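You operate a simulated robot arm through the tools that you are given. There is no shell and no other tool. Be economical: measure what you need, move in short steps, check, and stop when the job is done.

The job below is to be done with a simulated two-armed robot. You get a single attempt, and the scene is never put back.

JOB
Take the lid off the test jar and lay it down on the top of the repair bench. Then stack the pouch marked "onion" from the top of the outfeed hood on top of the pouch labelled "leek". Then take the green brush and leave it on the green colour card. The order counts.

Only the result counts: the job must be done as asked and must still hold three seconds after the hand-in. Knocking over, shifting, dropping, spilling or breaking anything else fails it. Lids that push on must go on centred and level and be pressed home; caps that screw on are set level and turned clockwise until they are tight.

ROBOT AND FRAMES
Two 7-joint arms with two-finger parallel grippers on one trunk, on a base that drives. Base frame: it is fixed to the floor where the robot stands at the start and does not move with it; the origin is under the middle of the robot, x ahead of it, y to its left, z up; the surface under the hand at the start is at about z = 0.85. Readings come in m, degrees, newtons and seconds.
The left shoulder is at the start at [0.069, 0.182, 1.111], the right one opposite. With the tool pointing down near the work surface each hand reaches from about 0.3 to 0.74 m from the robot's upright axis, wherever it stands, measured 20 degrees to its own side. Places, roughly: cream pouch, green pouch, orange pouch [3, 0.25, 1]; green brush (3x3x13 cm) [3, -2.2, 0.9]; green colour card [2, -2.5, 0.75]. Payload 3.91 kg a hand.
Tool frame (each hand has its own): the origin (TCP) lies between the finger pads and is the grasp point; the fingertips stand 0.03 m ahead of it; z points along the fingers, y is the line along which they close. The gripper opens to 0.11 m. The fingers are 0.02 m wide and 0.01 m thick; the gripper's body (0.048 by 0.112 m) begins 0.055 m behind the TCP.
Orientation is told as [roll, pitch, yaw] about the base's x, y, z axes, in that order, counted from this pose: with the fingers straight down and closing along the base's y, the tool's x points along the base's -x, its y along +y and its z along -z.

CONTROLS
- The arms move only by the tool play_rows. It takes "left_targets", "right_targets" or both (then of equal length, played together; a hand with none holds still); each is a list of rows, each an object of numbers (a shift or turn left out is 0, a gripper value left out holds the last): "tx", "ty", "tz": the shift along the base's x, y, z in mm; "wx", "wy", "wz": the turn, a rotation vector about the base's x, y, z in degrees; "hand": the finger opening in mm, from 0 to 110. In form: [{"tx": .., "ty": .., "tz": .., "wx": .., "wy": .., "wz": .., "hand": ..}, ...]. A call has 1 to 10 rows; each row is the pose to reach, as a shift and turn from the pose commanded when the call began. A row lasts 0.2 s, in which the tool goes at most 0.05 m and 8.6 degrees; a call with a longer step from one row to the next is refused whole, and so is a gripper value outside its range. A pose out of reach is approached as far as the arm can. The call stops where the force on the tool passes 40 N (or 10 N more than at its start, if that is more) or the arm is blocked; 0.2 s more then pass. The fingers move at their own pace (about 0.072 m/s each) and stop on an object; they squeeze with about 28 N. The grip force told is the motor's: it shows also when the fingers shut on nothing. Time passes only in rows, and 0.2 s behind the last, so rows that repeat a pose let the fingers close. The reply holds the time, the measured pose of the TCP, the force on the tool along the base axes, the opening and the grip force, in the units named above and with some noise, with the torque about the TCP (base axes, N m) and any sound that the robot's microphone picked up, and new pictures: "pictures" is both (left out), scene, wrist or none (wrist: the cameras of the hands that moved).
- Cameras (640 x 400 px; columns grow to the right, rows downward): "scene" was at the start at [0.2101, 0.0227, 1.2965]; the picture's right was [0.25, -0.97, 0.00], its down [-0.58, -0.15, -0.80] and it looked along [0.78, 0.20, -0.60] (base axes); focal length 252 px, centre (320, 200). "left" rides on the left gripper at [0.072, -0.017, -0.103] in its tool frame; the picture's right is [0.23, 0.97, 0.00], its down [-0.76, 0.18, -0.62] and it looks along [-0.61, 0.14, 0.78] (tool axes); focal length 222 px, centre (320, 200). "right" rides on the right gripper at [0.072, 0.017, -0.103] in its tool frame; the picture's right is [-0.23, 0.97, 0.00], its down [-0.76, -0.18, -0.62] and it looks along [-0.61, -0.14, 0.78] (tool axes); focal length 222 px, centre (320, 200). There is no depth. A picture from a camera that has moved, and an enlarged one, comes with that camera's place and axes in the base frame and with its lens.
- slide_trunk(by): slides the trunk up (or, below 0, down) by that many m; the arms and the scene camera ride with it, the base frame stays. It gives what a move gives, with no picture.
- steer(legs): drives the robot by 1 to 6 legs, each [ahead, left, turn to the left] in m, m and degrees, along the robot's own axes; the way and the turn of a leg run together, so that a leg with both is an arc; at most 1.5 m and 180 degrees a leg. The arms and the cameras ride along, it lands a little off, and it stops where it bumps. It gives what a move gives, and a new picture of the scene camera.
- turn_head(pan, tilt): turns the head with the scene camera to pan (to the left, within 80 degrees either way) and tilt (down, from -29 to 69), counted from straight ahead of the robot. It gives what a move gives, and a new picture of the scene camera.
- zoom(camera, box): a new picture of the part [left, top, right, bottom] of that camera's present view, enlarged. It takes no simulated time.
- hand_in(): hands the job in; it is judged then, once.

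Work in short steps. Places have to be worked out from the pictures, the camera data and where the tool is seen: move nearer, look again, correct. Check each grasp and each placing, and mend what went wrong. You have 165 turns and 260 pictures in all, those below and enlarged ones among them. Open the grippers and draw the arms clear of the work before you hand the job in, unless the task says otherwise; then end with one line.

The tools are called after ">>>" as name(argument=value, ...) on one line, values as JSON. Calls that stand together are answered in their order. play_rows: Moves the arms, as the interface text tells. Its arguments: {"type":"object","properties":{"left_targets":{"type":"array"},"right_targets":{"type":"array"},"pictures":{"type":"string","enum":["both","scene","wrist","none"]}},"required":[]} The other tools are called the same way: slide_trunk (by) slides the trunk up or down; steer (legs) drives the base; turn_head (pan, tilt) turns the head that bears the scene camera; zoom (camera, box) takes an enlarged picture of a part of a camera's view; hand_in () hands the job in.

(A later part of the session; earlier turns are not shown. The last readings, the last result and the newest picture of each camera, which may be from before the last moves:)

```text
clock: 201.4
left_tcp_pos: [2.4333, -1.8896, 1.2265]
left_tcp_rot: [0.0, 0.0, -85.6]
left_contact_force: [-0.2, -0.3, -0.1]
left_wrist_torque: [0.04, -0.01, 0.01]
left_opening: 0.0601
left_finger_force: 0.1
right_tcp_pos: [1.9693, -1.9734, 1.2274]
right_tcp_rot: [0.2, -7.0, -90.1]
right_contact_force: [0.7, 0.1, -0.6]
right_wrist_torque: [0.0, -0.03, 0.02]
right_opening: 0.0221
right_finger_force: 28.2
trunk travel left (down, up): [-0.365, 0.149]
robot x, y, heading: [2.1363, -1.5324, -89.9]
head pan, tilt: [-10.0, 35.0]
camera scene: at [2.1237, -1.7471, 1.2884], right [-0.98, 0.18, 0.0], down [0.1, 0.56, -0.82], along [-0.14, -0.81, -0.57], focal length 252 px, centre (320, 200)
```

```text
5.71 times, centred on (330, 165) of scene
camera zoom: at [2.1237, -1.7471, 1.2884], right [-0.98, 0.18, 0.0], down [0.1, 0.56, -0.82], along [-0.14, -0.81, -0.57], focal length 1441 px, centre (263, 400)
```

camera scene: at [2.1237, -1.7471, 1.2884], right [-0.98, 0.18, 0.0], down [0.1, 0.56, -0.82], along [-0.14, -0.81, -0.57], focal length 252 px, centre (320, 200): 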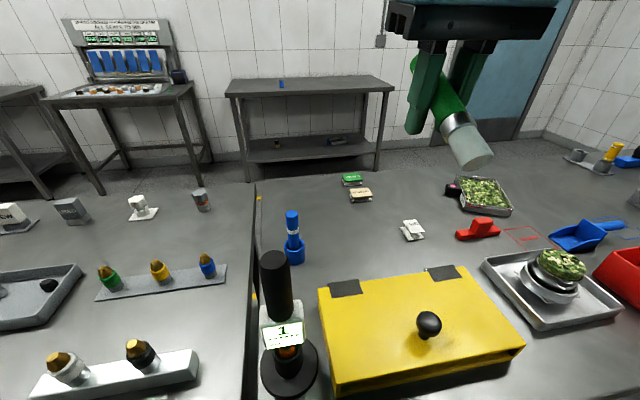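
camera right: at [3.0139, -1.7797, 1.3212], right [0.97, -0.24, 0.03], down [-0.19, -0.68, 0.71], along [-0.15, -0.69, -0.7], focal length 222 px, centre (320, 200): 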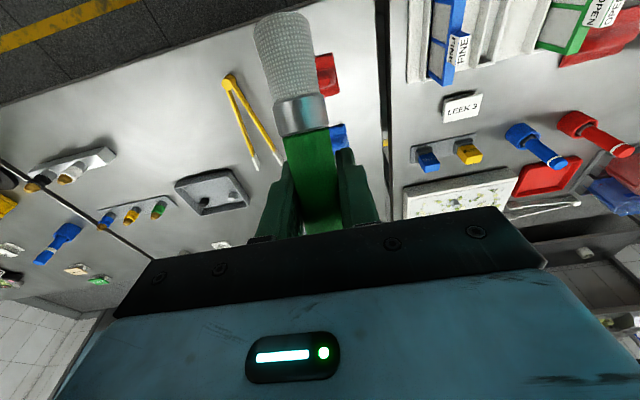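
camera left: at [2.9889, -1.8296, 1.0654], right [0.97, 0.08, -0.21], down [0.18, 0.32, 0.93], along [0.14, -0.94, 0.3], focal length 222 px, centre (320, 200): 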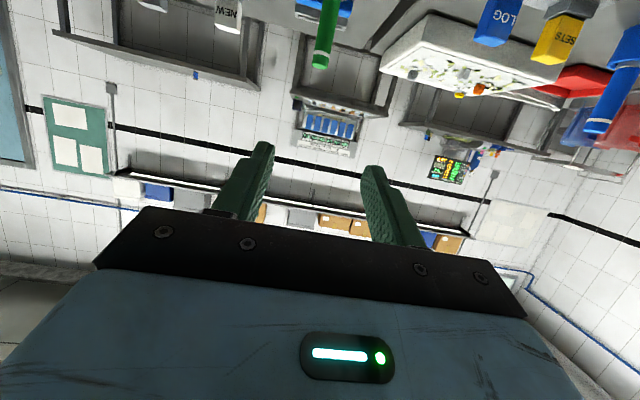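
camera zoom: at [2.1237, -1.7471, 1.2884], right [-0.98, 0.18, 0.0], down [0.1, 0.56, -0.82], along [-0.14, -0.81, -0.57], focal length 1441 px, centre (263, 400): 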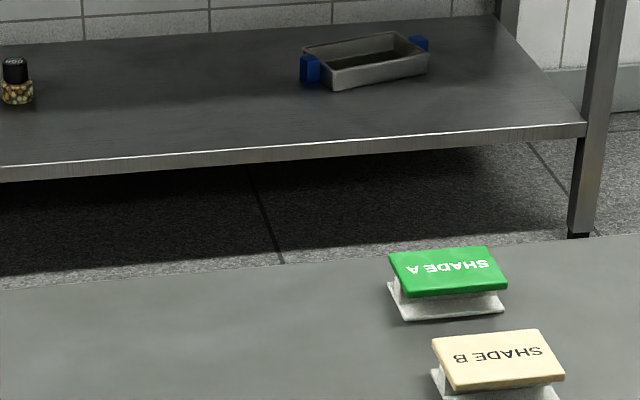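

The card is about 59 × 50 mm with edges along x, centred at about [1.89, -2.45] with its top near z 0.868. To lay the brush along x I turn the right hand by about -85° in the air.

>>> play_rows(right_targets=[{"wx": 0.52, "wy": -0.52, "wz": -8.52}, {"wx": 1.04, "wy": -1.04, "wz": -17.04}, {"wx": 1.56, "wy": -1.56, "wz": -25.56}, {"wx": 2.08, "wy": -2.08, "wz": -34.08}, {"wx": 2.6, "wy": -2.6, "wz": -42.6}, {"wx": 3.12, "wy": -3.12, "wz": -51.12}, {"wx": 3.64, "wy": -3.64, "wz": -59.64}, {"wx": 4.16, "wy": -4.16, "wz": -68.16}, {"wx": 4.68, "wy": -4.68, "wz": -76.68}, {"wx": 5.2, "wy": -5.2, "wz": -85.2}])

```text
clock: 203.6
left_tcp_pos: [2.4329, -1.8903, 1.2264]
left_tcp_rot: [-0.1, -0.1, -85.5]
left_contact_force: [0.3, -0.1, -1.1]
left_wrist_torque: [-0.03, 0.01, -0.03]
left_opening: 0.0602
left_finger_force: 0.1
right_tcp_pos: [1.9694, -1.975, 1.2266]
right_tcp_rot: [0.6, -0.2, -175.5]
right_contact_force: [-0.7, -0.4, 0.4]
right_wrist_torque: [-0.01, -0.01, 0.02]
right_opening: 0.0223
right_finger_force: 27.6
trunk travel left (down, up): [-0.365, 0.149]
robot x, y, heading: [2.1351, -1.5334, -90.1]
head pan, tilt: [-10.0, 35.0]
camera scene: at [2.1237, -1.747, 1.2883], right [-0.98, 0.18, 0.0], down [0.1, 0.56, -0.82], along [-0.14, -0.81, -0.57], focal length 252 px, centre (320, 200)
camera right: at [2.043, -1.985, 1.33], right [-0.15, -0.99, 0.01], down [-0.77, 0.12, 0.62], along [-0.62, 0.09, -0.78], focal length 222 px, centre (320, 200)
```

scene: 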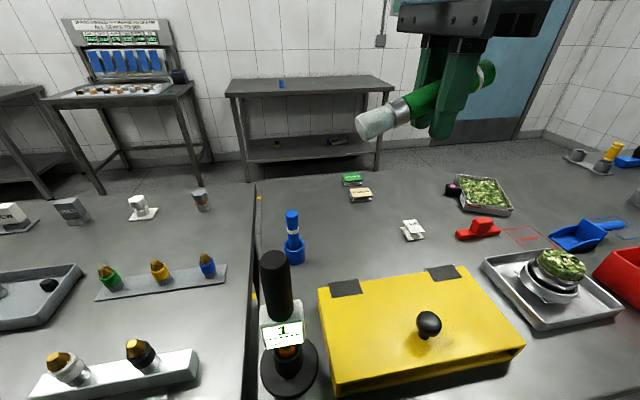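
right: 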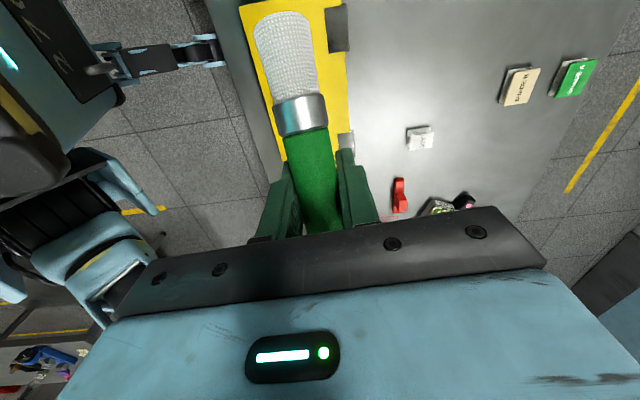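

The right camera also gives the card at [1.89, -2.446]. I check the brush angle in the grip and zoom in on the card from the wrist camera.

>>> zoom(camera="right", box=[480, 30, 640, 130])

>>> zoom(camera="scene", box=[340, 30, 520, 150])

```text
4.00 times, centred on (560, 80) of right
camera zoom: at [2.043, -1.985, 1.33], right [-0.15, -0.99, 0.01], down [-0.77, 0.12, 0.62], along [-0.62, 0.09, -0.78], focal length 888 px, centre (-640, 680)
```

zoom: 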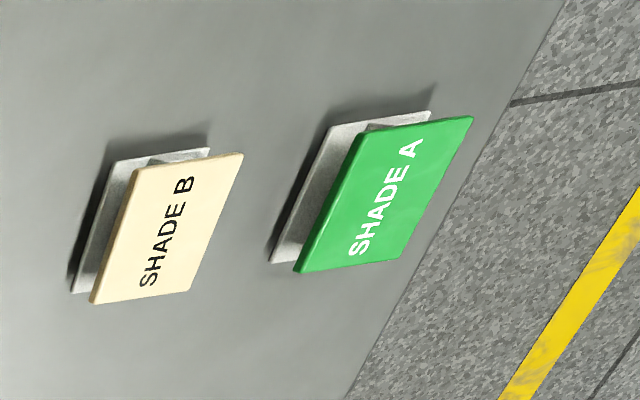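

```text
3.33 times, centred on (430, 90) of scene
camera zoom: at [2.1237, -1.747, 1.2883], right [-0.98, 0.18, 0.0], down [0.1, 0.56, -0.82], along [-0.14, -0.81, -0.57], focal length 841 px, centre (-47, 567)
```

zoom: 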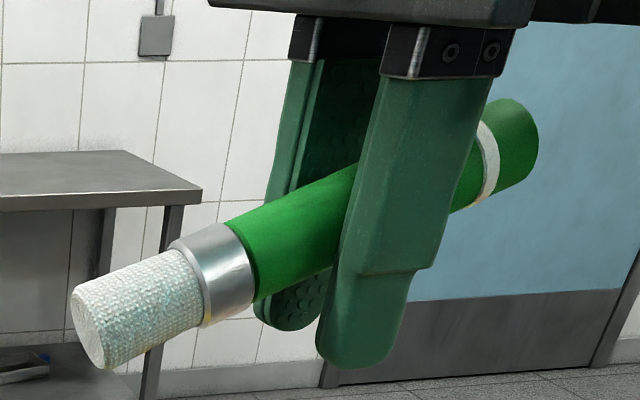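

The card's top is level: x 1.856–1.916, y -2.426 to -2.473, z 0.868. It sits by the table's back edge and its text reads from behind. From here the reach is too long, but from the rear aisle it would be easy. I back off and drive to the table's right end to see the way around.

>>> steer(legs=[[-0.2, 0, 0], [0, -1.2, 0]])

>>> turn_head(pan=0, tilt=15)

```text
clock: 215.7
left_tcp_pos: [1.2299, -1.6958, 1.2255]
left_tcp_rot: [0.0, 0.1, -83.5]
left_contact_force: [-0.5, -0.3, 0.7]
left_wrist_torque: [0.01, -0.04, 0.04]
left_opening: 0.06
left_finger_force: 0.1
right_tcp_pos: [0.7702, -1.7996, 1.2257]
right_tcp_rot: [0.6, -0.2, -173.2]
right_contact_force: [0.0, -0.1, 0.5]
right_wrist_torque: [-0.01, -0.01, 0.0]
right_opening: 0.022
right_finger_force: 28.3
trunk travel left (down, up): [-0.365, 0.149]
robot x, y, heading: [0.9192, -1.3504, -88.0]
head pan, tilt: [-10.0, 35.0]
camera scene: at [0.9155, -1.5654, 1.2884], right [-0.99, 0.14, 0.0], down [0.08, 0.57, -0.82], along [-0.11, -0.81, -0.57], focal length 252 px, centre (320, 200)
```

scene: 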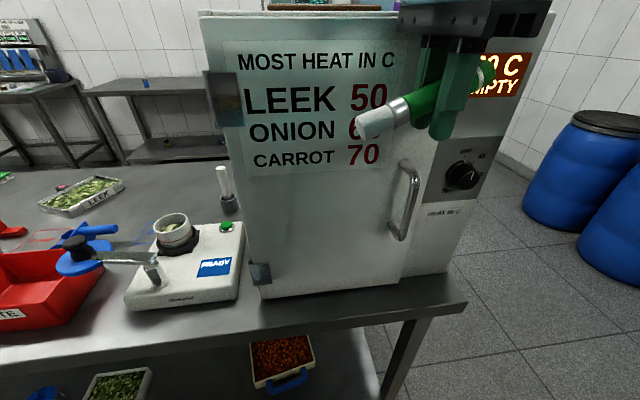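

```text
clock: 216.5
left_tcp_pos: [1.2305, -1.6961, 1.2251]
left_tcp_rot: [0.1, 0.1, -83.5]
left_contact_force: [-0.4, 0.2, -1.0]
left_wrist_torque: [0.02, 0.01, -0.03]
left_opening: 0.06
left_finger_force: 0.1
right_tcp_pos: [0.7704, -1.7992, 1.2258]
right_tcp_rot: [0.5, -0.4, -173.2]
right_contact_force: [-1.0, 0.0, 0.1]
right_wrist_torque: [0.0, 0.01, 0.03]
right_opening: 0.0221
right_finger_force: 28.3
trunk travel left (down, up): [-0.365, 0.149]
robot x, y, heading: [0.9211, -1.3531, -87.7]
head pan, tilt: [0.0, 15.0]
camera scene: at [0.931, -1.5715, 1.3203], right [-1.0, -0.04, 0.0], down [-0.01, 0.26, -0.97], along [0.03, -0.97, -0.26], focal length 252 px, centre (320, 200)
```

scene: 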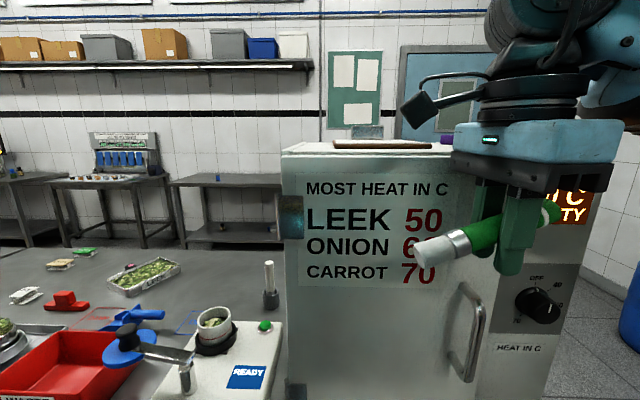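

The table's right end is at about x 0.6 and the passage beyond it is wide. I drive around the end into the rear aisle.

>>> steer(legs=[[-0.1, 0, -2], [0, -0.95, 0], [1.0, 0, 0], [0.75, 0, 0]])

>>> turn_head(pan=70, tilt=20)

```text
clock: 234.2
left_tcp_pos: [0.275, -3.365, 1.2258]
left_tcp_rot: [0.0, 0.0, -86.0]
left_contact_force: [0.0, -0.2, -0.6]
left_wrist_torque: [0.03, 0.0, 0.04]
left_opening: 0.06
left_finger_force: 0.1
right_tcp_pos: [-0.1892, -3.4448, 1.2268]
right_tcp_rot: [0.6, -0.2, -175.6]
right_contact_force: [-0.2, 1.0, -1.2]
right_wrist_torque: [0.01, 0.01, 0.0]
right_opening: 0.0221
right_finger_force: 27.7
trunk travel left (down, up): [-0.365, 0.149]
robot x, y, heading: [-0.0205, -3.0068, -90.2]
head pan, tilt: [0.0, 15.0]
camera scene: at [-0.0182, -3.2265, 1.3203], right [-1.0, 0.01, 0.0], down [0.0, 0.26, -0.97], along [-0.01, -0.97, -0.26], focal length 252 px, centre (320, 200)
```

scene: 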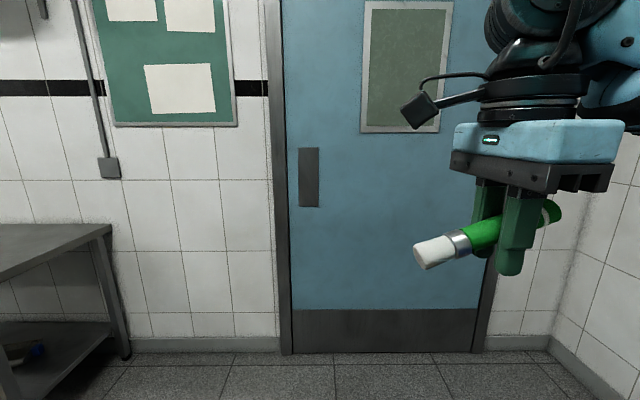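

```text
clock: 235.6
left_tcp_pos: [0.2768, -3.3639, 1.2254]
left_tcp_rot: [0.0, 0.1, -86.0]
left_contact_force: [-0.5, -0.1, 0.0]
left_wrist_torque: [0.0, -0.02, 0.02]
left_opening: 0.06
left_finger_force: 0.1
right_tcp_pos: [-0.1894, -3.4458, 1.2262]
right_tcp_rot: [0.6, -0.3, -175.7]
right_contact_force: [-0.1, -0.1, -0.5]
right_wrist_torque: [0.0, -0.02, 0.04]
right_opening: 0.0223
right_finger_force: 27.9
trunk travel left (down, up): [-0.365, 0.149]
robot x, y, heading: [-0.0214, -3.0036, -90.5]
head pan, tilt: [70.0, 20.0]
camera scene: at [0.0697, -3.1656, 1.3122], right [-0.35, -0.94, 0.0], down [-0.32, 0.12, -0.94], along [0.88, -0.33, -0.34], focal length 252 px, centre (320, 200)
```

scene: 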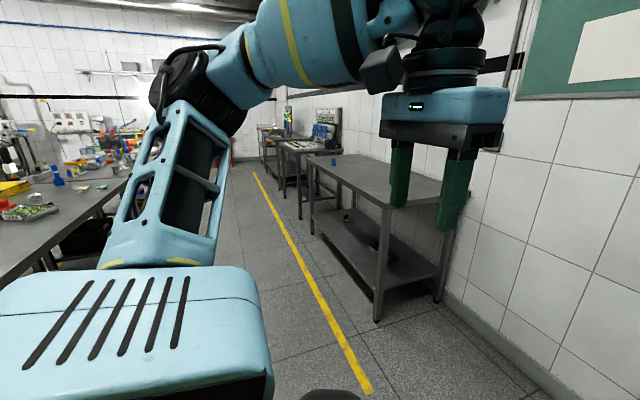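

The rear aisle is clear, between y -2.5 and -3.9. I turn to face +y, keep some distance from the oven, and strafe along to the card.

>>> steer(legs=[[0, 0, 180], [-0.15, 0, 0], [0, -0.9, 0], [0, -0.85, 0]])

>>> turn_head(pan=-10, tilt=35)

```text
clock: 259.7
left_tcp_pos: [1.4512, -2.8314, 1.2242]
left_tcp_rot: [0.0, 0.0, 92.8]
left_contact_force: [0.3, 0.4, 0.1]
left_wrist_torque: [0.01, -0.04, -0.05]
left_opening: 0.0597
left_finger_force: 0.0
right_tcp_pos: [1.9175, -2.7583, 1.2275]
right_tcp_rot: [0.6, -0.3, 3.1]
right_contact_force: [0.2, 0.7, -0.6]
right_wrist_torque: [-0.03, 0.01, 0.0]
right_opening: 0.0222
right_finger_force: 27.7
trunk travel left (down, up): [-0.365, 0.149]
robot x, y, heading: [1.739, -3.197, 88.7]
head pan, tilt: [70.0, 20.0]
camera scene: at [1.6564, -3.0332, 1.3122], right [0.37, 0.93, 0.0], down [0.32, -0.13, -0.94], along [-0.87, 0.35, -0.34], focal length 252 px, centre (320, 200)
```

scene: 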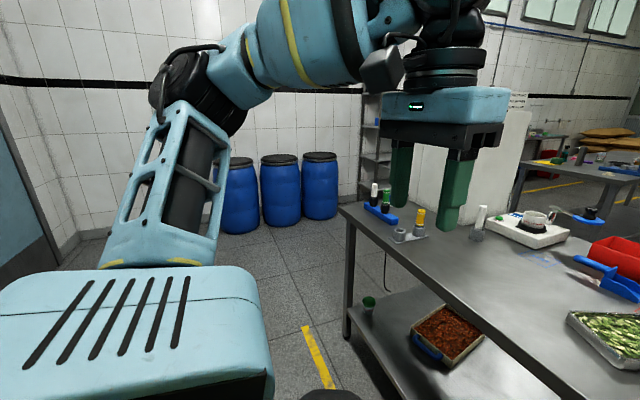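

```text
clock: 261.2
left_tcp_pos: [1.4513, -2.8312, 1.2251]
left_tcp_rot: [0.0, 0.0, 92.8]
left_contact_force: [-0.3, -0.2, -0.6]
left_wrist_torque: [0.01, -0.02, 0.04]
left_opening: 0.06
left_finger_force: 0.1
right_tcp_pos: [1.9191, -2.7585, 1.2264]
right_tcp_rot: [0.5, -0.3, 3.1]
right_contact_force: [0.3, -0.5, 0.0]
right_wrist_torque: [0.01, -0.01, 0.01]
right_opening: 0.0216
right_finger_force: 28.0
trunk travel left (down, up): [-0.365, 0.149]
robot x, y, heading: [1.7368, -3.1975, 88.3]
head pan, tilt: [-10.0, 35.0]
camera scene: at [1.7606, -2.9813, 1.2884], right [0.98, -0.2, 0.0], down [-0.12, -0.56, -0.82], along [0.16, 0.8, -0.57], focal length 252 px, centre (320, 200)
```

scene: 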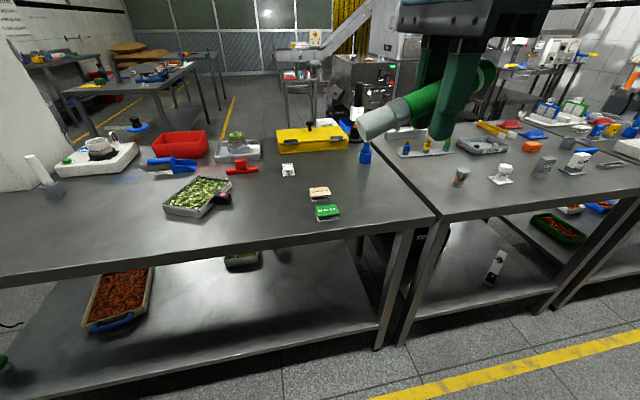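

Facing the table from behind, the card again computes to [1.887, -2.447]. I move 0.3 m ahead so it's within easy reach of the right hand.

>>> steer(legs=[[0.28, 0, 1.7]])

>>> turn_head(pan=-15, tilt=45)

>>> zoom(camera="scene", box=[240, 60, 440, 220])

```text
clock: 263.2
left_tcp_pos: [1.4519, -2.5621, 1.2254]
left_tcp_rot: [-0.1, 0.0, 93.7]
left_contact_force: [0.1, -1.3, 0.4]
left_wrist_torque: [0.01, 0.02, 0.03]
left_opening: 0.06
left_finger_force: 0.0
right_tcp_pos: [1.9156, -2.4819, 1.2263]
right_tcp_rot: [0.5, -0.3, 4.0]
right_contact_force: [-0.8, 0.2, -0.4]
right_wrist_torque: [-0.02, -0.02, 0.02]
right_opening: 0.022
right_finger_force: 28.4
trunk travel left (down, up): [-0.365, 0.149]
robot x, y, heading: [1.7406, -2.9203, 89.3]
head pan, tilt: [-10.0, 35.0]
camera scene: at [1.763, -2.7061, 1.2883], right [0.98, -0.19, 0.0], down [-0.11, -0.56, -0.82], along [0.15, 0.8, -0.57], focal length 252 px, centre (320, 200)
```

scene: 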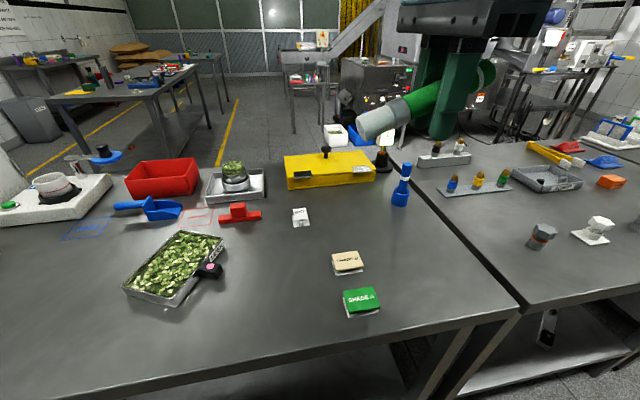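

```text
clock: 263.9
left_tcp_pos: [1.4509, -2.5618, 1.2254]
left_tcp_rot: [0.0, -0.1, 93.6]
left_contact_force: [0.0, 0.1, 0.4]
left_wrist_torque: [0.02, 0.02, 0.02]
left_opening: 0.0599
left_finger_force: 0.1
right_tcp_pos: [1.9169, -2.4817, 1.2266]
right_tcp_rot: [0.6, -0.3, 4.0]
right_contact_force: [-0.5, -0.1, -0.6]
right_wrist_torque: [0.03, 0.01, -0.03]
right_opening: 0.0219
right_finger_force: 28.0
trunk travel left (down, up): [-0.365, 0.149]
robot x, y, heading: [1.7408, -2.9217, 89.4]
head pan, tilt: [-15.0, 45.0]
camera scene: at [1.7686, -2.7147, 1.2736], right [0.96, -0.27, 0.0], down [-0.19, -0.68, -0.71], along [0.19, 0.68, -0.71], focal length 252 px, centre (320, 200)
```

scene: 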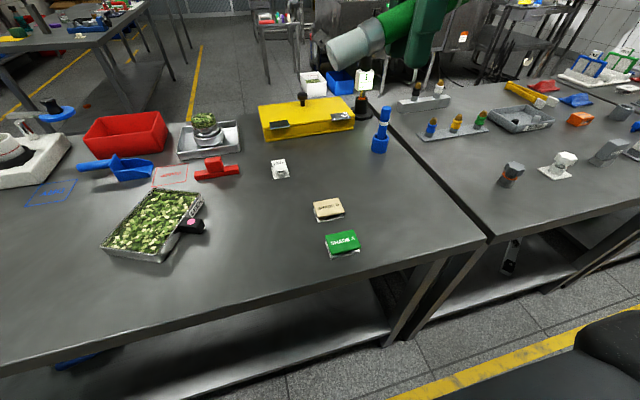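

```text
2.50 times, centred on (340, 140) of scene
camera zoom: at [1.7686, -2.7147, 1.2736], right [0.96, -0.27, 0.0], down [-0.19, -0.68, -0.71], along [0.19, 0.68, -0.71], focal length 630 px, centre (270, 350)
```

zoom: 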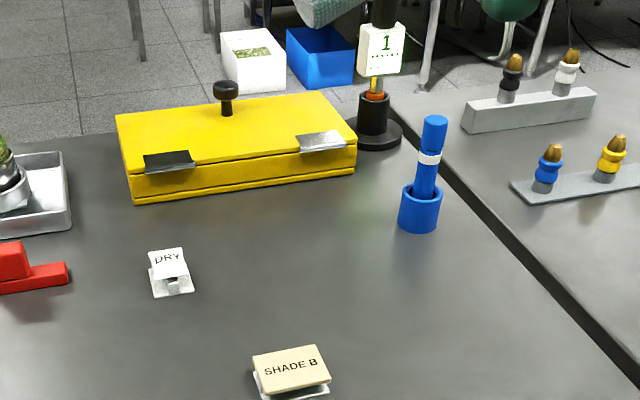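

I lower the right hand over the card's right side and lean it 16°, so the brush is nearly horizontal along x with the bristle end a few degrees lower.

>>> play_rows(right_targets=[{"tx": 2, "ty": 4, "tz": -20, "wy": 2, "wz": -0.5}, {"tx": 4, "ty": 8, "tz": -40, "wy": 4, "wz": -1}, {"tx": 6, "ty": 12, "tz": -60, "wy": 6, "wz": -1.5}, {"tx": 8, "ty": 16, "tz": -80, "wy": 8, "wz": -2}, {"tx": 10, "ty": 20, "tz": -100, "wy": 10, "wz": -2.5}, {"tx": 12, "ty": 24, "tz": -120, "wy": 12, "wz": -3}, {"tx": 14, "ty": 28, "tz": -140, "wy": 14, "wz": -3.5}, {"tx": 17, "ty": 33, "tz": -160, "wy": 16, "wz": -4}, {"tx": 17, "ty": 33, "tz": -180, "wy": 16, "wz": -4}, {"tx": 17, "ty": 33, "tz": -200, "wy": 16, "wz": -4}])

>>> zoom(camera="scene", box=[270, 120, 430, 270])

```text
clock: 266.1
left_tcp_pos: [1.451, -2.5626, 1.2257]
left_tcp_rot: [0.1, 0.0, 93.7]
left_contact_force: [0.6, 0.7, 1.1]
left_wrist_torque: [-0.01, -0.02, 0.03]
left_opening: 0.06
left_finger_force: 0.2
right_tcp_pos: [1.933, -2.4472, 1.0261]
right_tcp_rot: [1.2, 15.6, 0.0]
right_contact_force: [-0.2, 0.6, 0.5]
right_wrist_torque: [0.0, -0.06, 0.02]
right_opening: 0.0221
right_finger_force: 28.3
trunk travel left (down, up): [-0.365, 0.149]
robot x, y, heading: [1.7421, -2.9234, 89.3]
head pan, tilt: [-15.0, 45.0]
camera scene: at [1.7689, -2.7145, 1.2735], right [0.96, -0.27, 0.0], down [-0.19, -0.68, -0.71], along [0.19, 0.68, -0.71], focal length 252 px, centre (320, 200)
camera right: at [1.8911, -2.4323, 1.1459], right [0.22, 0.97, -0.04], down [0.9, -0.19, 0.39], along [0.37, -0.13, -0.92], focal length 222 px, centre (320, 200)
```

scene: 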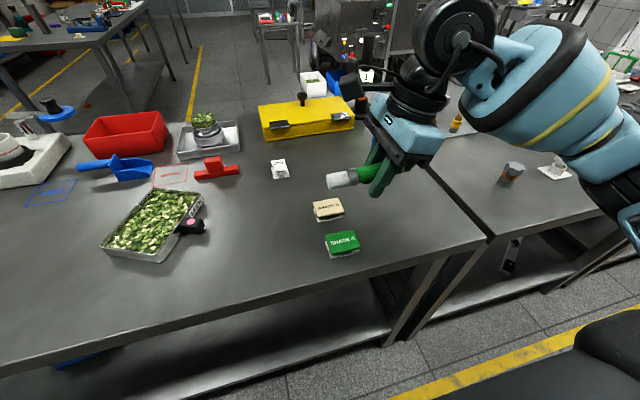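
right: 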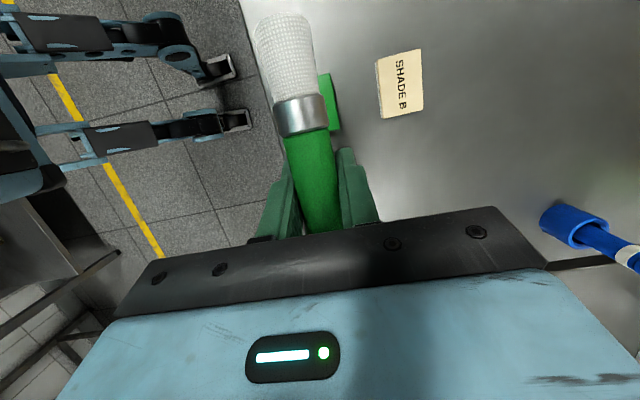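

```text
2.67 times, centred on (350, 195) of scene
camera zoom: at [1.7689, -2.7145, 1.2735], right [0.96, -0.27, 0.0], down [-0.19, -0.68, -0.71], along [0.19, 0.68, -0.71], focal length 672 px, centre (240, 213)
```

zoom: 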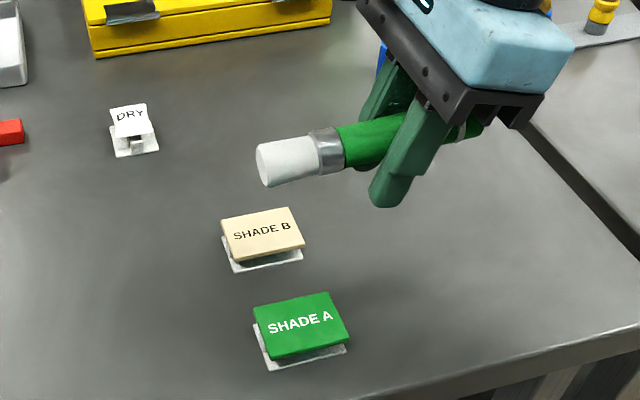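

The brush lies level in the grip, but its centre is almost at my fingers, so I can't set it on the card without the fingers hitting the card. I'll use the left hand to hold the bristle end for a moment and regrip the handle end with the right. First I bring the brush in front of the robot and yaw the left hand.

>>> play_rows(right_targets=[{"tz": 15}, {"tz": 30, "tx": -10}, {"tz": 40, "tx": -30, "ty": -5}, {"tz": 45, "tx": -50, "ty": -8}, {"tz": 45, "tx": -70, "ty": -12}, {"tz": 45, "tx": -90, "ty": -16}, {"tz": 45, "tx": -110, "ty": -20}, {"tz": 45, "tx": -130, "ty": -24}, {"tz": 45, "tx": -150, "ty": -26}, {"tz": 45, "tx": -163, "ty": -28}], left_targets=[{"wz": 8.6, "tx": -5}, {"wz": 17.2, "tx": -10}, {"wz": 25.8, "tx": -15}, {"wz": 34.4, "tx": -20}, {"wz": 43, "tx": -25}, {"wz": 51.6, "tx": -30}, {"wz": 60.2, "tx": -35}, {"wz": 68.8, "tx": -40}, {"wz": 77.4, "tx": -45}, {"wz": 86, "tx": -50}], pictures="scene")

```text
clock: 268.3
left_tcp_pos: [1.4018, -2.5633, 1.2254]
left_tcp_rot: [0.1, 0.0, 179.9]
left_contact_force: [0.8, -0.8, -0.4]
left_wrist_torque: [-0.01, 0.04, 0.03]
left_opening: 0.0599
left_finger_force: 0.1
right_tcp_pos: [1.7722, -2.4751, 1.071]
right_tcp_rot: [1.1, 15.7, 0.1]
right_contact_force: [-0.1, 0.2, -0.2]
right_wrist_torque: [-0.03, 0.0, -0.02]
right_opening: 0.0218
right_finger_force: 28.4
trunk travel left (down, up): [-0.365, 0.149]
robot x, y, heading: [1.7428, -2.9199, 89.2]
head pan, tilt: [-15.0, 45.0]
camera scene: at [1.7683, -2.7147, 1.2736], right [0.96, -0.27, 0.0], down [-0.19, -0.68, -0.71], along [0.19, 0.68, -0.71], focal length 252 px, centre (320, 200)
```

scene: 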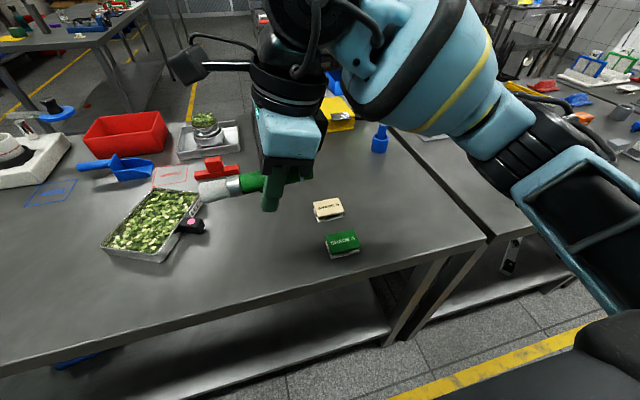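

Now I tip the left hand so its fingers point toward +x, and stage it left of the bristle end.

>>> play_rows(left_targets=[{"wy": -8.6, "tx": 8, "ty": 8, "tz": -8}, {"wy": -17.2, "tx": 18, "ty": 16, "tz": -18}, {"wy": -25.8, "tx": 28, "ty": 24, "tz": -30}, {"wy": -34.4, "tx": 38, "ty": 32, "tz": -42}, {"wy": -43, "tx": 48, "ty": 40, "tz": -55}, {"wy": -51.6, "tx": 58, "ty": 48, "tz": -68}, {"wy": -60.2, "tx": 68, "ty": 56, "tz": -82}, {"wy": -68.8, "tx": 78, "ty": 64, "tz": -96}, {"wy": -77.4, "tx": 88, "ty": 72, "tz": -110}, {"wy": -86, "tx": 98, "ty": 82, "tz": -125}])

>>> turn_head(pan=5, tilt=35)

```text
clock: 270.5
left_tcp_pos: [1.4993, -2.4776, 1.1001]
left_tcp_rot: [-3.6, 86.0, 176.6]
left_contact_force: [-0.1, -0.1, -0.1]
left_wrist_torque: [-0.01, 0.01, 0.03]
left_opening: 0.0598
left_finger_force: 0.0
right_tcp_pos: [1.7721, -2.4743, 1.0704]
right_tcp_rot: [1.1, 15.7, 0.2]
right_contact_force: [0.2, 0.1, -1.0]
right_wrist_torque: [0.01, -0.02, 0.01]
right_opening: 0.022
right_finger_force: 27.5
trunk travel left (down, up): [-0.365, 0.149]
robot x, y, heading: [1.7425, -2.9175, 89.2]
head pan, tilt: [-15.0, 45.0]
camera scene: at [1.7686, -2.7139, 1.2734], right [0.96, -0.27, 0.0], down [-0.19, -0.68, -0.71], along [0.19, 0.68, -0.71], focal length 252 px, centre (320, 200)
camera left: at [1.4031, -2.4605, 1.1798], right [0.02, -0.97, 0.22], down [-0.67, -0.18, -0.72], along [0.74, -0.14, -0.66], focal length 222 px, centre (320, 200)
```

scene: 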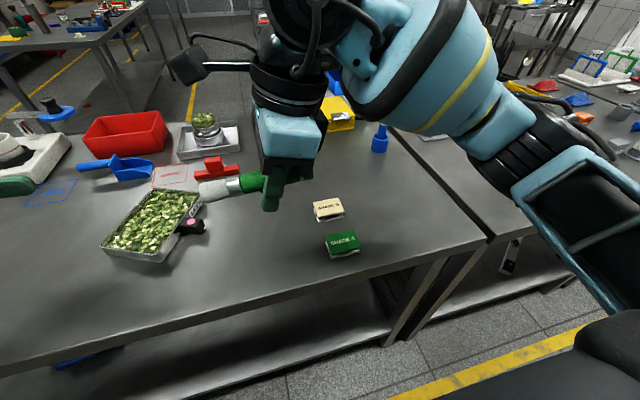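
left: 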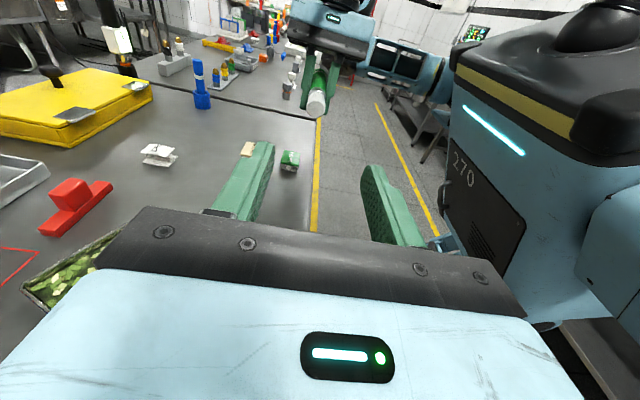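

```text
clock: 271.3
left_tcp_pos: [1.5006, -2.4783, 1.0999]
left_tcp_rot: [-4.3, 85.9, 175.7]
left_contact_force: [0.1, 0.3, 0.3]
left_wrist_torque: [0.0, -0.01, -0.01]
left_opening: 0.0602
left_finger_force: 0.0
right_tcp_pos: [1.7722, -2.4756, 1.0713]
right_tcp_rot: [1.3, 15.7, 0.1]
right_contact_force: [0.1, 0.9, 0.1]
right_wrist_torque: [0.01, -0.02, -0.01]
right_opening: 0.0224
right_finger_force: 27.9
trunk travel left (down, up): [-0.365, 0.149]
robot x, y, heading: [1.7431, -2.9229, 89.4]
head pan, tilt: [5.0, 35.0]
camera scene: at [1.7402, -2.705, 1.2883], right [1.0, 0.07, 0.0], down [0.04, -0.57, -0.82], along [-0.06, 0.82, -0.57], focal length 252 px, centre (320, 200)
```

scene: 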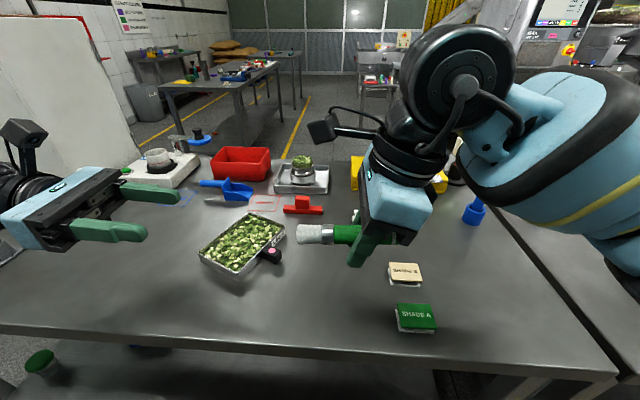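

>>> zoom(camera="scene", box=[270, 180, 430, 280])

>>> zoom(camera="left", box=[250, 40, 390, 140])

```text
4.00 times, centred on (350, 230) of scene
camera zoom: at [1.7402, -2.705, 1.2883], right [1.0, 0.07, 0.0], down [0.04, -0.57, -0.82], along [-0.06, 0.82, -0.57], focal length 1009 px, centre (200, 80)
```

zoom: 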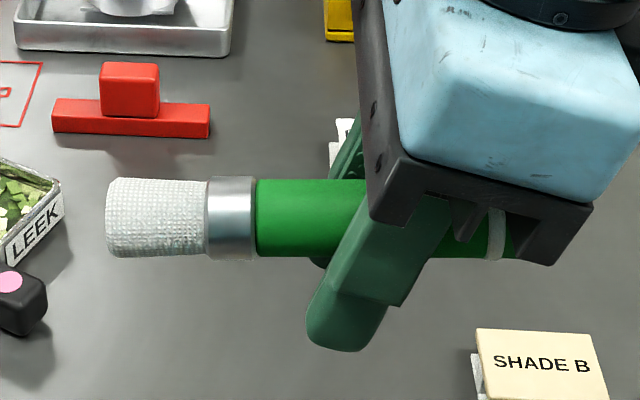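

```text
4.00 times, centred on (320, 90) of left
camera zoom: at [1.4033, -2.4613, 1.1806], right [0.02, -0.97, 0.22], down [-0.68, -0.17, -0.72], along [0.74, -0.14, -0.66], focal length 888 px, centre (320, 640)
```

zoom: 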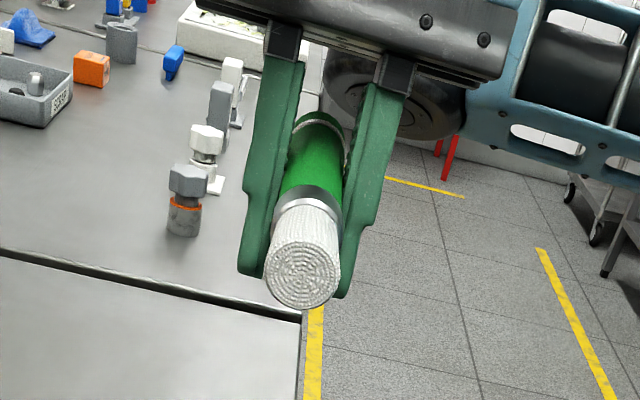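

The brush axis is level at about y -2.475, z 1.074. The bristle end is at x 1.694 and my right grip is about 20 mm from the brush centre. I bring the left fingers over the bristle end.

>>> play_rows(left_targets=[{"tx": 30, "ty": 2, "tz": -12}, {"tx": 60, "ty": 3, "tz": -24}, {"tx": 95, "ty": 3, "tz": -24}, {"tx": 130, "ty": 3, "tz": -24}, {"tx": 150, "ty": 3, "tz": -24}, {"tx": 150, "ty": 3, "tz": -24}])

>>> zoom(camera="scene", box=[220, 180, 420, 280])

```text
clock: 272.7
left_tcp_pos: [1.6508, -2.4743, 1.0757]
left_tcp_rot: [-4.5, 86.0, 175.6]
left_contact_force: [-0.2, 0.2, -0.6]
left_wrist_torque: [-0.03, -0.01, -0.01]
left_opening: 0.06
left_finger_force: 0.0
right_tcp_pos: [1.7717, -2.4773, 1.0706]
right_tcp_rot: [1.1, 15.7, 0.2]
right_contact_force: [0.3, -0.5, 0.5]
right_wrist_torque: [0.0, -0.03, 0.0]
right_opening: 0.0222
right_finger_force: 28.1
trunk travel left (down, up): [-0.365, 0.149]
robot x, y, heading: [1.7407, -2.9209, 89.3]
head pan, tilt: [5.0, 35.0]
camera scene: at [1.7399, -2.7052, 1.2884], right [1.0, 0.07, 0.0], down [0.04, -0.57, -0.82], along [-0.06, 0.82, -0.57], focal length 252 px, centre (320, 200)
camera left: at [1.5532, -2.4585, 1.156], right [0.02, -0.98, 0.22], down [-0.68, -0.17, -0.72], along [0.74, -0.14, -0.66], focal length 222 px, centre (320, 200)
```

scene: 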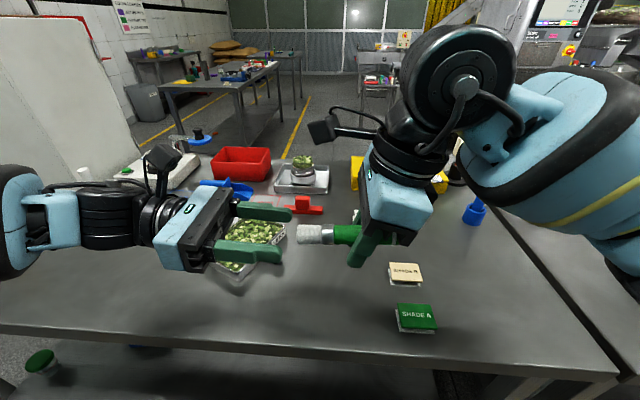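
left: 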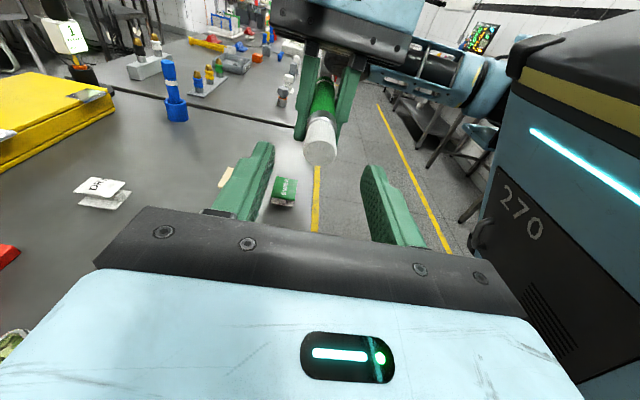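

```text
3.20 times, centred on (320, 230) of scene
camera zoom: at [1.7399, -2.7052, 1.2884], right [1.0, 0.07, 0.0], down [0.04, -0.57, -0.82], along [-0.06, 0.82, -0.57], focal length 807 px, centre (320, 104)
```

zoom: 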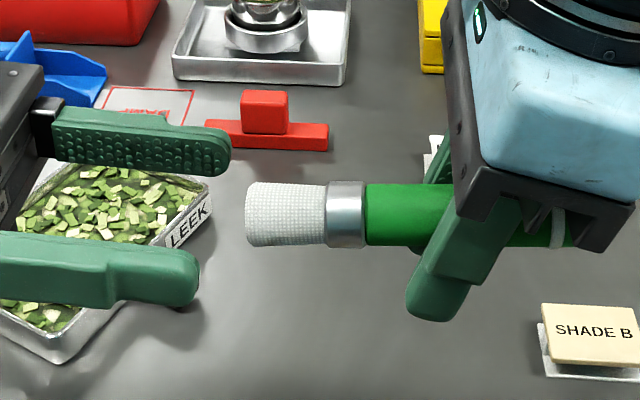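

Aligned. I advance 55 mm and close the left hand on the bristle and ferrule end.

>>> play_rows(left_targets=[{"tx": 20, "ty": -1}, {"tx": 40, "ty": -2}, {"tx": 55, "ty": -2}, {"tx": 55, "ty": -2, "hand": 40}, {"tx": 55, "ty": -2, "hand": 30}, {"tx": 55, "ty": -2, "hand": 18}, {"tx": 55, "ty": -2, "hand": 18}])

>>> zoom(camera="scene", box=[260, 180, 420, 280])

```text
clock: 274.3
left_tcp_pos: [1.706, -2.4774, 1.0771]
left_tcp_rot: [-4.4, 85.9, 175.8]
left_contact_force: [2.2, 11.9, -0.1]
left_wrist_torque: [0.0, 0.03, 0.42]
left_opening: 0.024
left_finger_force: 27.9
right_tcp_pos: [1.771, -2.476, 1.072]
right_tcp_rot: [1.1, 15.6, 0.1]
right_contact_force: [-1.0, -12.3, -0.2]
right_wrist_torque: [0.07, -0.06, 0.3]
right_opening: 0.0222
right_finger_force: 27.6
trunk travel left (down, up): [-0.365, 0.149]
robot x, y, heading: [1.7426, -2.9224, 89.3]
head pan, tilt: [5.0, 35.0]
camera scene: at [1.7401, -2.7051, 1.2884], right [1.0, 0.07, 0.0], down [0.04, -0.57, -0.82], along [-0.06, 0.82, -0.57], focal length 252 px, centre (320, 200)
camera left: at [1.6087, -2.4602, 1.1571], right [0.02, -0.97, 0.22], down [-0.67, -0.18, -0.72], along [0.74, -0.13, -0.66], focal length 222 px, centre (320, 200)
```

scene: 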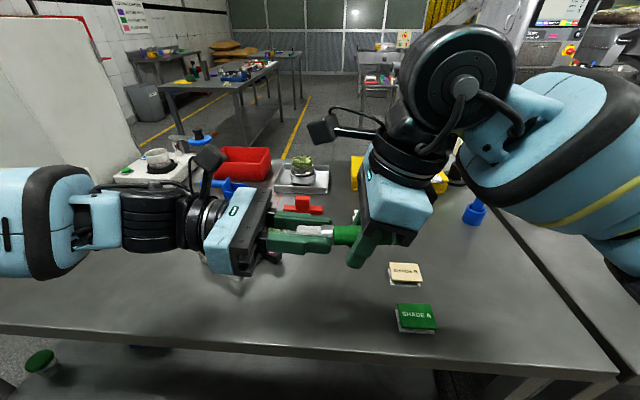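
left: 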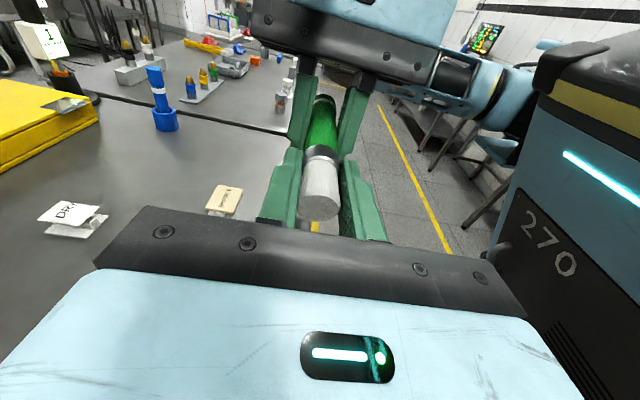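

```text
4.00 times, centred on (340, 230) of scene
camera zoom: at [1.7401, -2.7051, 1.2884], right [1.0, 0.07, 0.0], down [0.04, -0.57, -0.82], along [-0.06, 0.82, -0.57], focal length 1009 px, centre (240, 80)
```

zoom: 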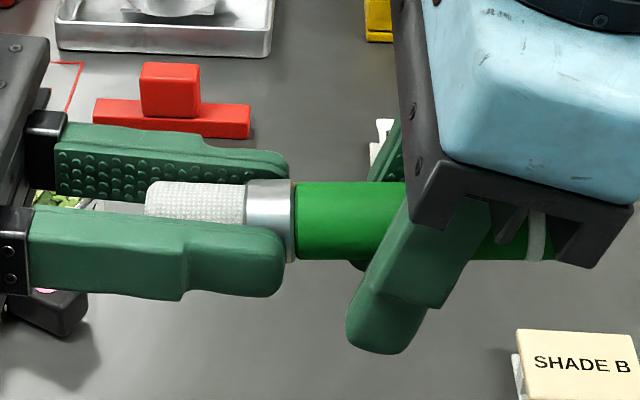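

The left hand holds at 24 mm. Now the right opens, slides 25 mm toward the handle end, rises 10 mm so the brush sits nearer its fingertips, and recloses.

>>> play_rows(right_targets=[{"hand": 30}, {"hand": 48}, {"hand": 48, "tx": 8, "tz": 3}, {"hand": 48, "tx": 16, "tz": 6}, {"hand": 48, "tx": 25, "tz": 10}, {"hand": 48, "tx": 25, "tz": 10}])

>>> zoom(camera="scene", box=[260, 180, 420, 280])

```text
clock: 275.7
left_tcp_pos: [1.7059, -2.4782, 1.0777]
left_tcp_rot: [-4.4, 85.9, 175.7]
left_contact_force: [0.4, -0.4, 0.2]
left_wrist_torque: [-0.01, 0.04, 0.03]
left_opening: 0.0242
left_finger_force: 28.1
right_tcp_pos: [1.796, -2.4769, 1.0801]
right_tcp_rot: [1.2, 15.7, 0.1]
right_contact_force: [-0.2, 0.3, -0.1]
right_wrist_torque: [0.0, -0.02, -0.02]
right_opening: 0.048
right_finger_force: 0.0
trunk travel left (down, up): [-0.365, 0.149]
robot x, y, heading: [1.742, -2.9212, 89.5]
head pan, tilt: [5.0, 35.0]
camera scene: at [1.7399, -2.705, 1.2883], right [1.0, 0.07, 0.0], down [0.04, -0.57, -0.82], along [-0.06, 0.82, -0.57], focal length 252 px, centre (320, 200)
camera right: at [1.7548, -2.4617, 1.2008], right [0.22, 0.97, -0.04], down [0.9, -0.19, 0.39], along [0.37, -0.12, -0.92], focal length 222 px, centre (320, 200)
```

scene: 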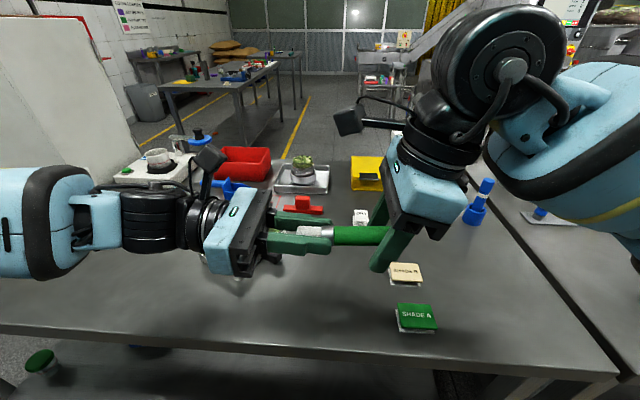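
right: 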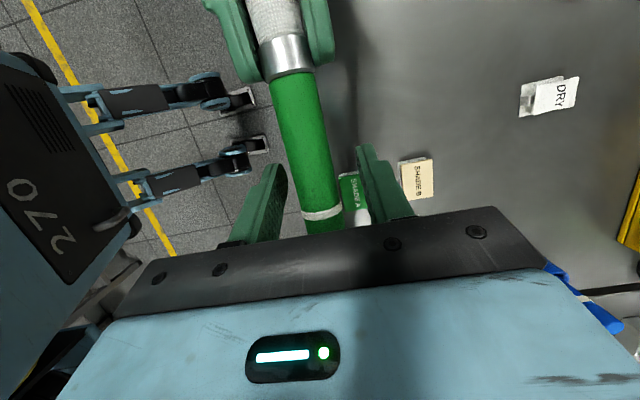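

```text
4.00 times, centred on (340, 230) of scene
camera zoom: at [1.7399, -2.705, 1.2883], right [1.0, 0.07, 0.0], down [0.04, -0.57, -0.82], along [-0.06, 0.82, -0.57], focal length 1009 px, centre (240, 80)
```

zoom: 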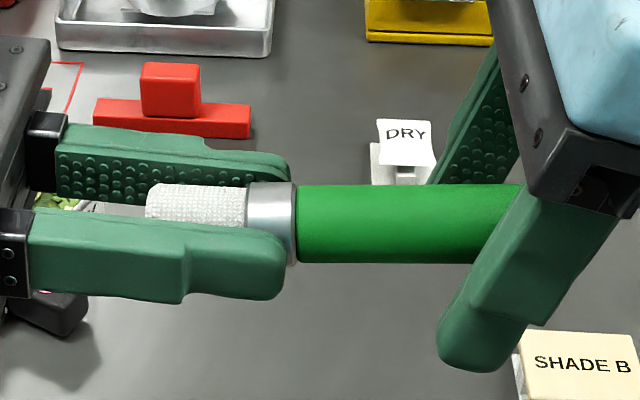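

The right fingers are now about 15–20 mm from the handle end. I close the right hand.

>>> play_rows(right_targets=[{"hand": 35}, {"hand": 25}, {"hand": 15}, {"hand": 15}], pictures="none")

>>> play_rows(left_targets=[{"hand": 30}, {"hand": 45}, {"hand": 55}, {"tx": -15, "hand": 60}, {"tx": -40}, {"tx": -70}, {"tx": -100}, {"tx": -130}])

>>> zoom(camera="scene", box=[260, 180, 420, 280])

```text
clock: 276.7
left_tcp_pos: [1.7068, -2.4765, 1.0761]
left_tcp_rot: [-4.5, 86.0, 175.8]
left_contact_force: [0.5, 8.5, 0.3]
left_wrist_torque: [0.02, 0.01, 0.38]
left_opening: 0.0242
left_finger_force: 27.7
right_tcp_pos: [1.7959, -2.4773, 1.0817]
right_tcp_rot: [1.0, 15.7, 0.2]
right_contact_force: [-0.3, -8.4, 0.0]
right_wrist_torque: [-0.05, 0.01, 0.36]
right_opening: 0.0223
right_finger_force: 28.3
trunk travel left (down, up): [-0.365, 0.149]
robot x, y, heading: [1.7451, -2.9234, 89.1]
head pan, tilt: [5.0, 35.0]
```

```text
clock: 278.5
left_tcp_pos: [1.5754, -2.478, 1.0785]
left_tcp_rot: [-4.0, 86.0, 176.0]
left_contact_force: [-0.6, -0.4, 0.1]
left_wrist_torque: [0.0, -0.03, 0.01]
left_opening: 0.0604
left_finger_force: 0.1
right_tcp_pos: [1.7966, -2.4766, 1.0811]
right_tcp_rot: [1.2, 15.7, 0.1]
right_contact_force: [-0.8, -0.1, -0.4]
right_wrist_torque: [-0.04, -0.01, -0.01]
right_opening: 0.0225
right_finger_force: 28.2
trunk travel left (down, up): [-0.365, 0.149]
robot x, y, heading: [1.7418, -2.9225, 89.3]
head pan, tilt: [5.0, 35.0]
camera scene: at [1.7396, -2.7054, 1.2884], right [1.0, 0.07, 0.0], down [0.04, -0.57, -0.82], along [-0.06, 0.82, -0.57], focal length 252 px, centre (320, 200)
camera left: at [1.4782, -2.4611, 1.1591], right [0.02, -0.97, 0.22], down [-0.67, -0.17, -0.72], along [0.74, -0.14, -0.66], focal length 222 px, centre (320, 200)
```

scene: 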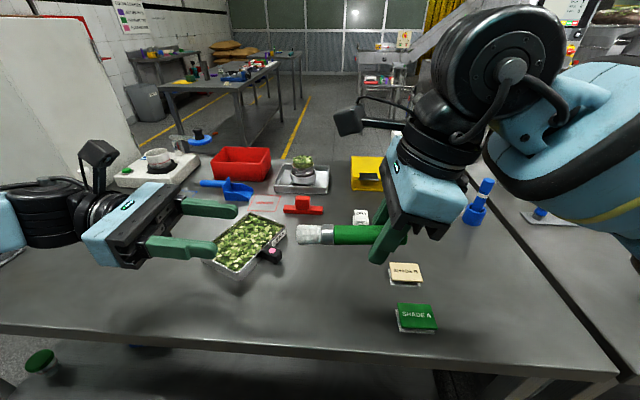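
left: 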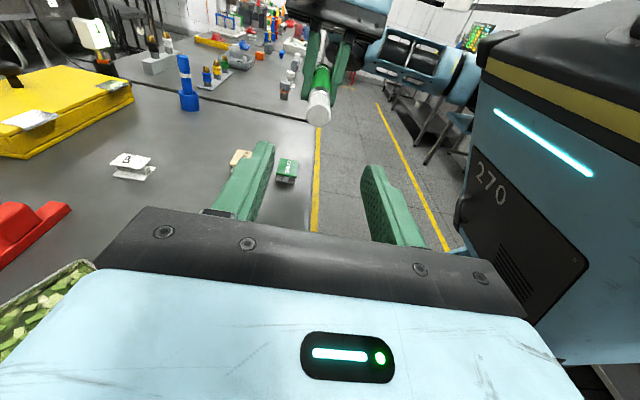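

```text
4.00 times, centred on (340, 230) of scene
camera zoom: at [1.7396, -2.7054, 1.2884], right [1.0, 0.07, 0.0], down [0.04, -0.57, -0.82], along [-0.06, 0.82, -0.57], focal length 1009 px, centre (240, 80)
```

zoom: 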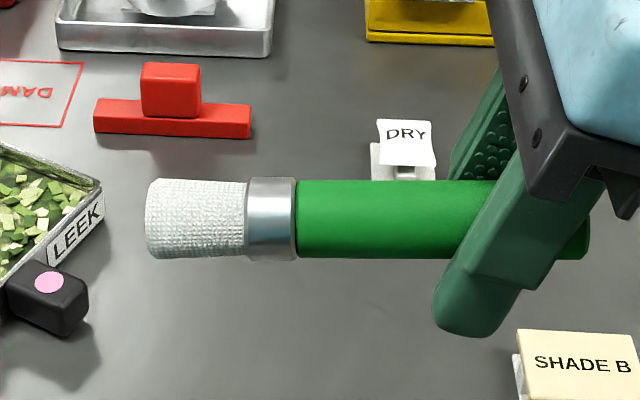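

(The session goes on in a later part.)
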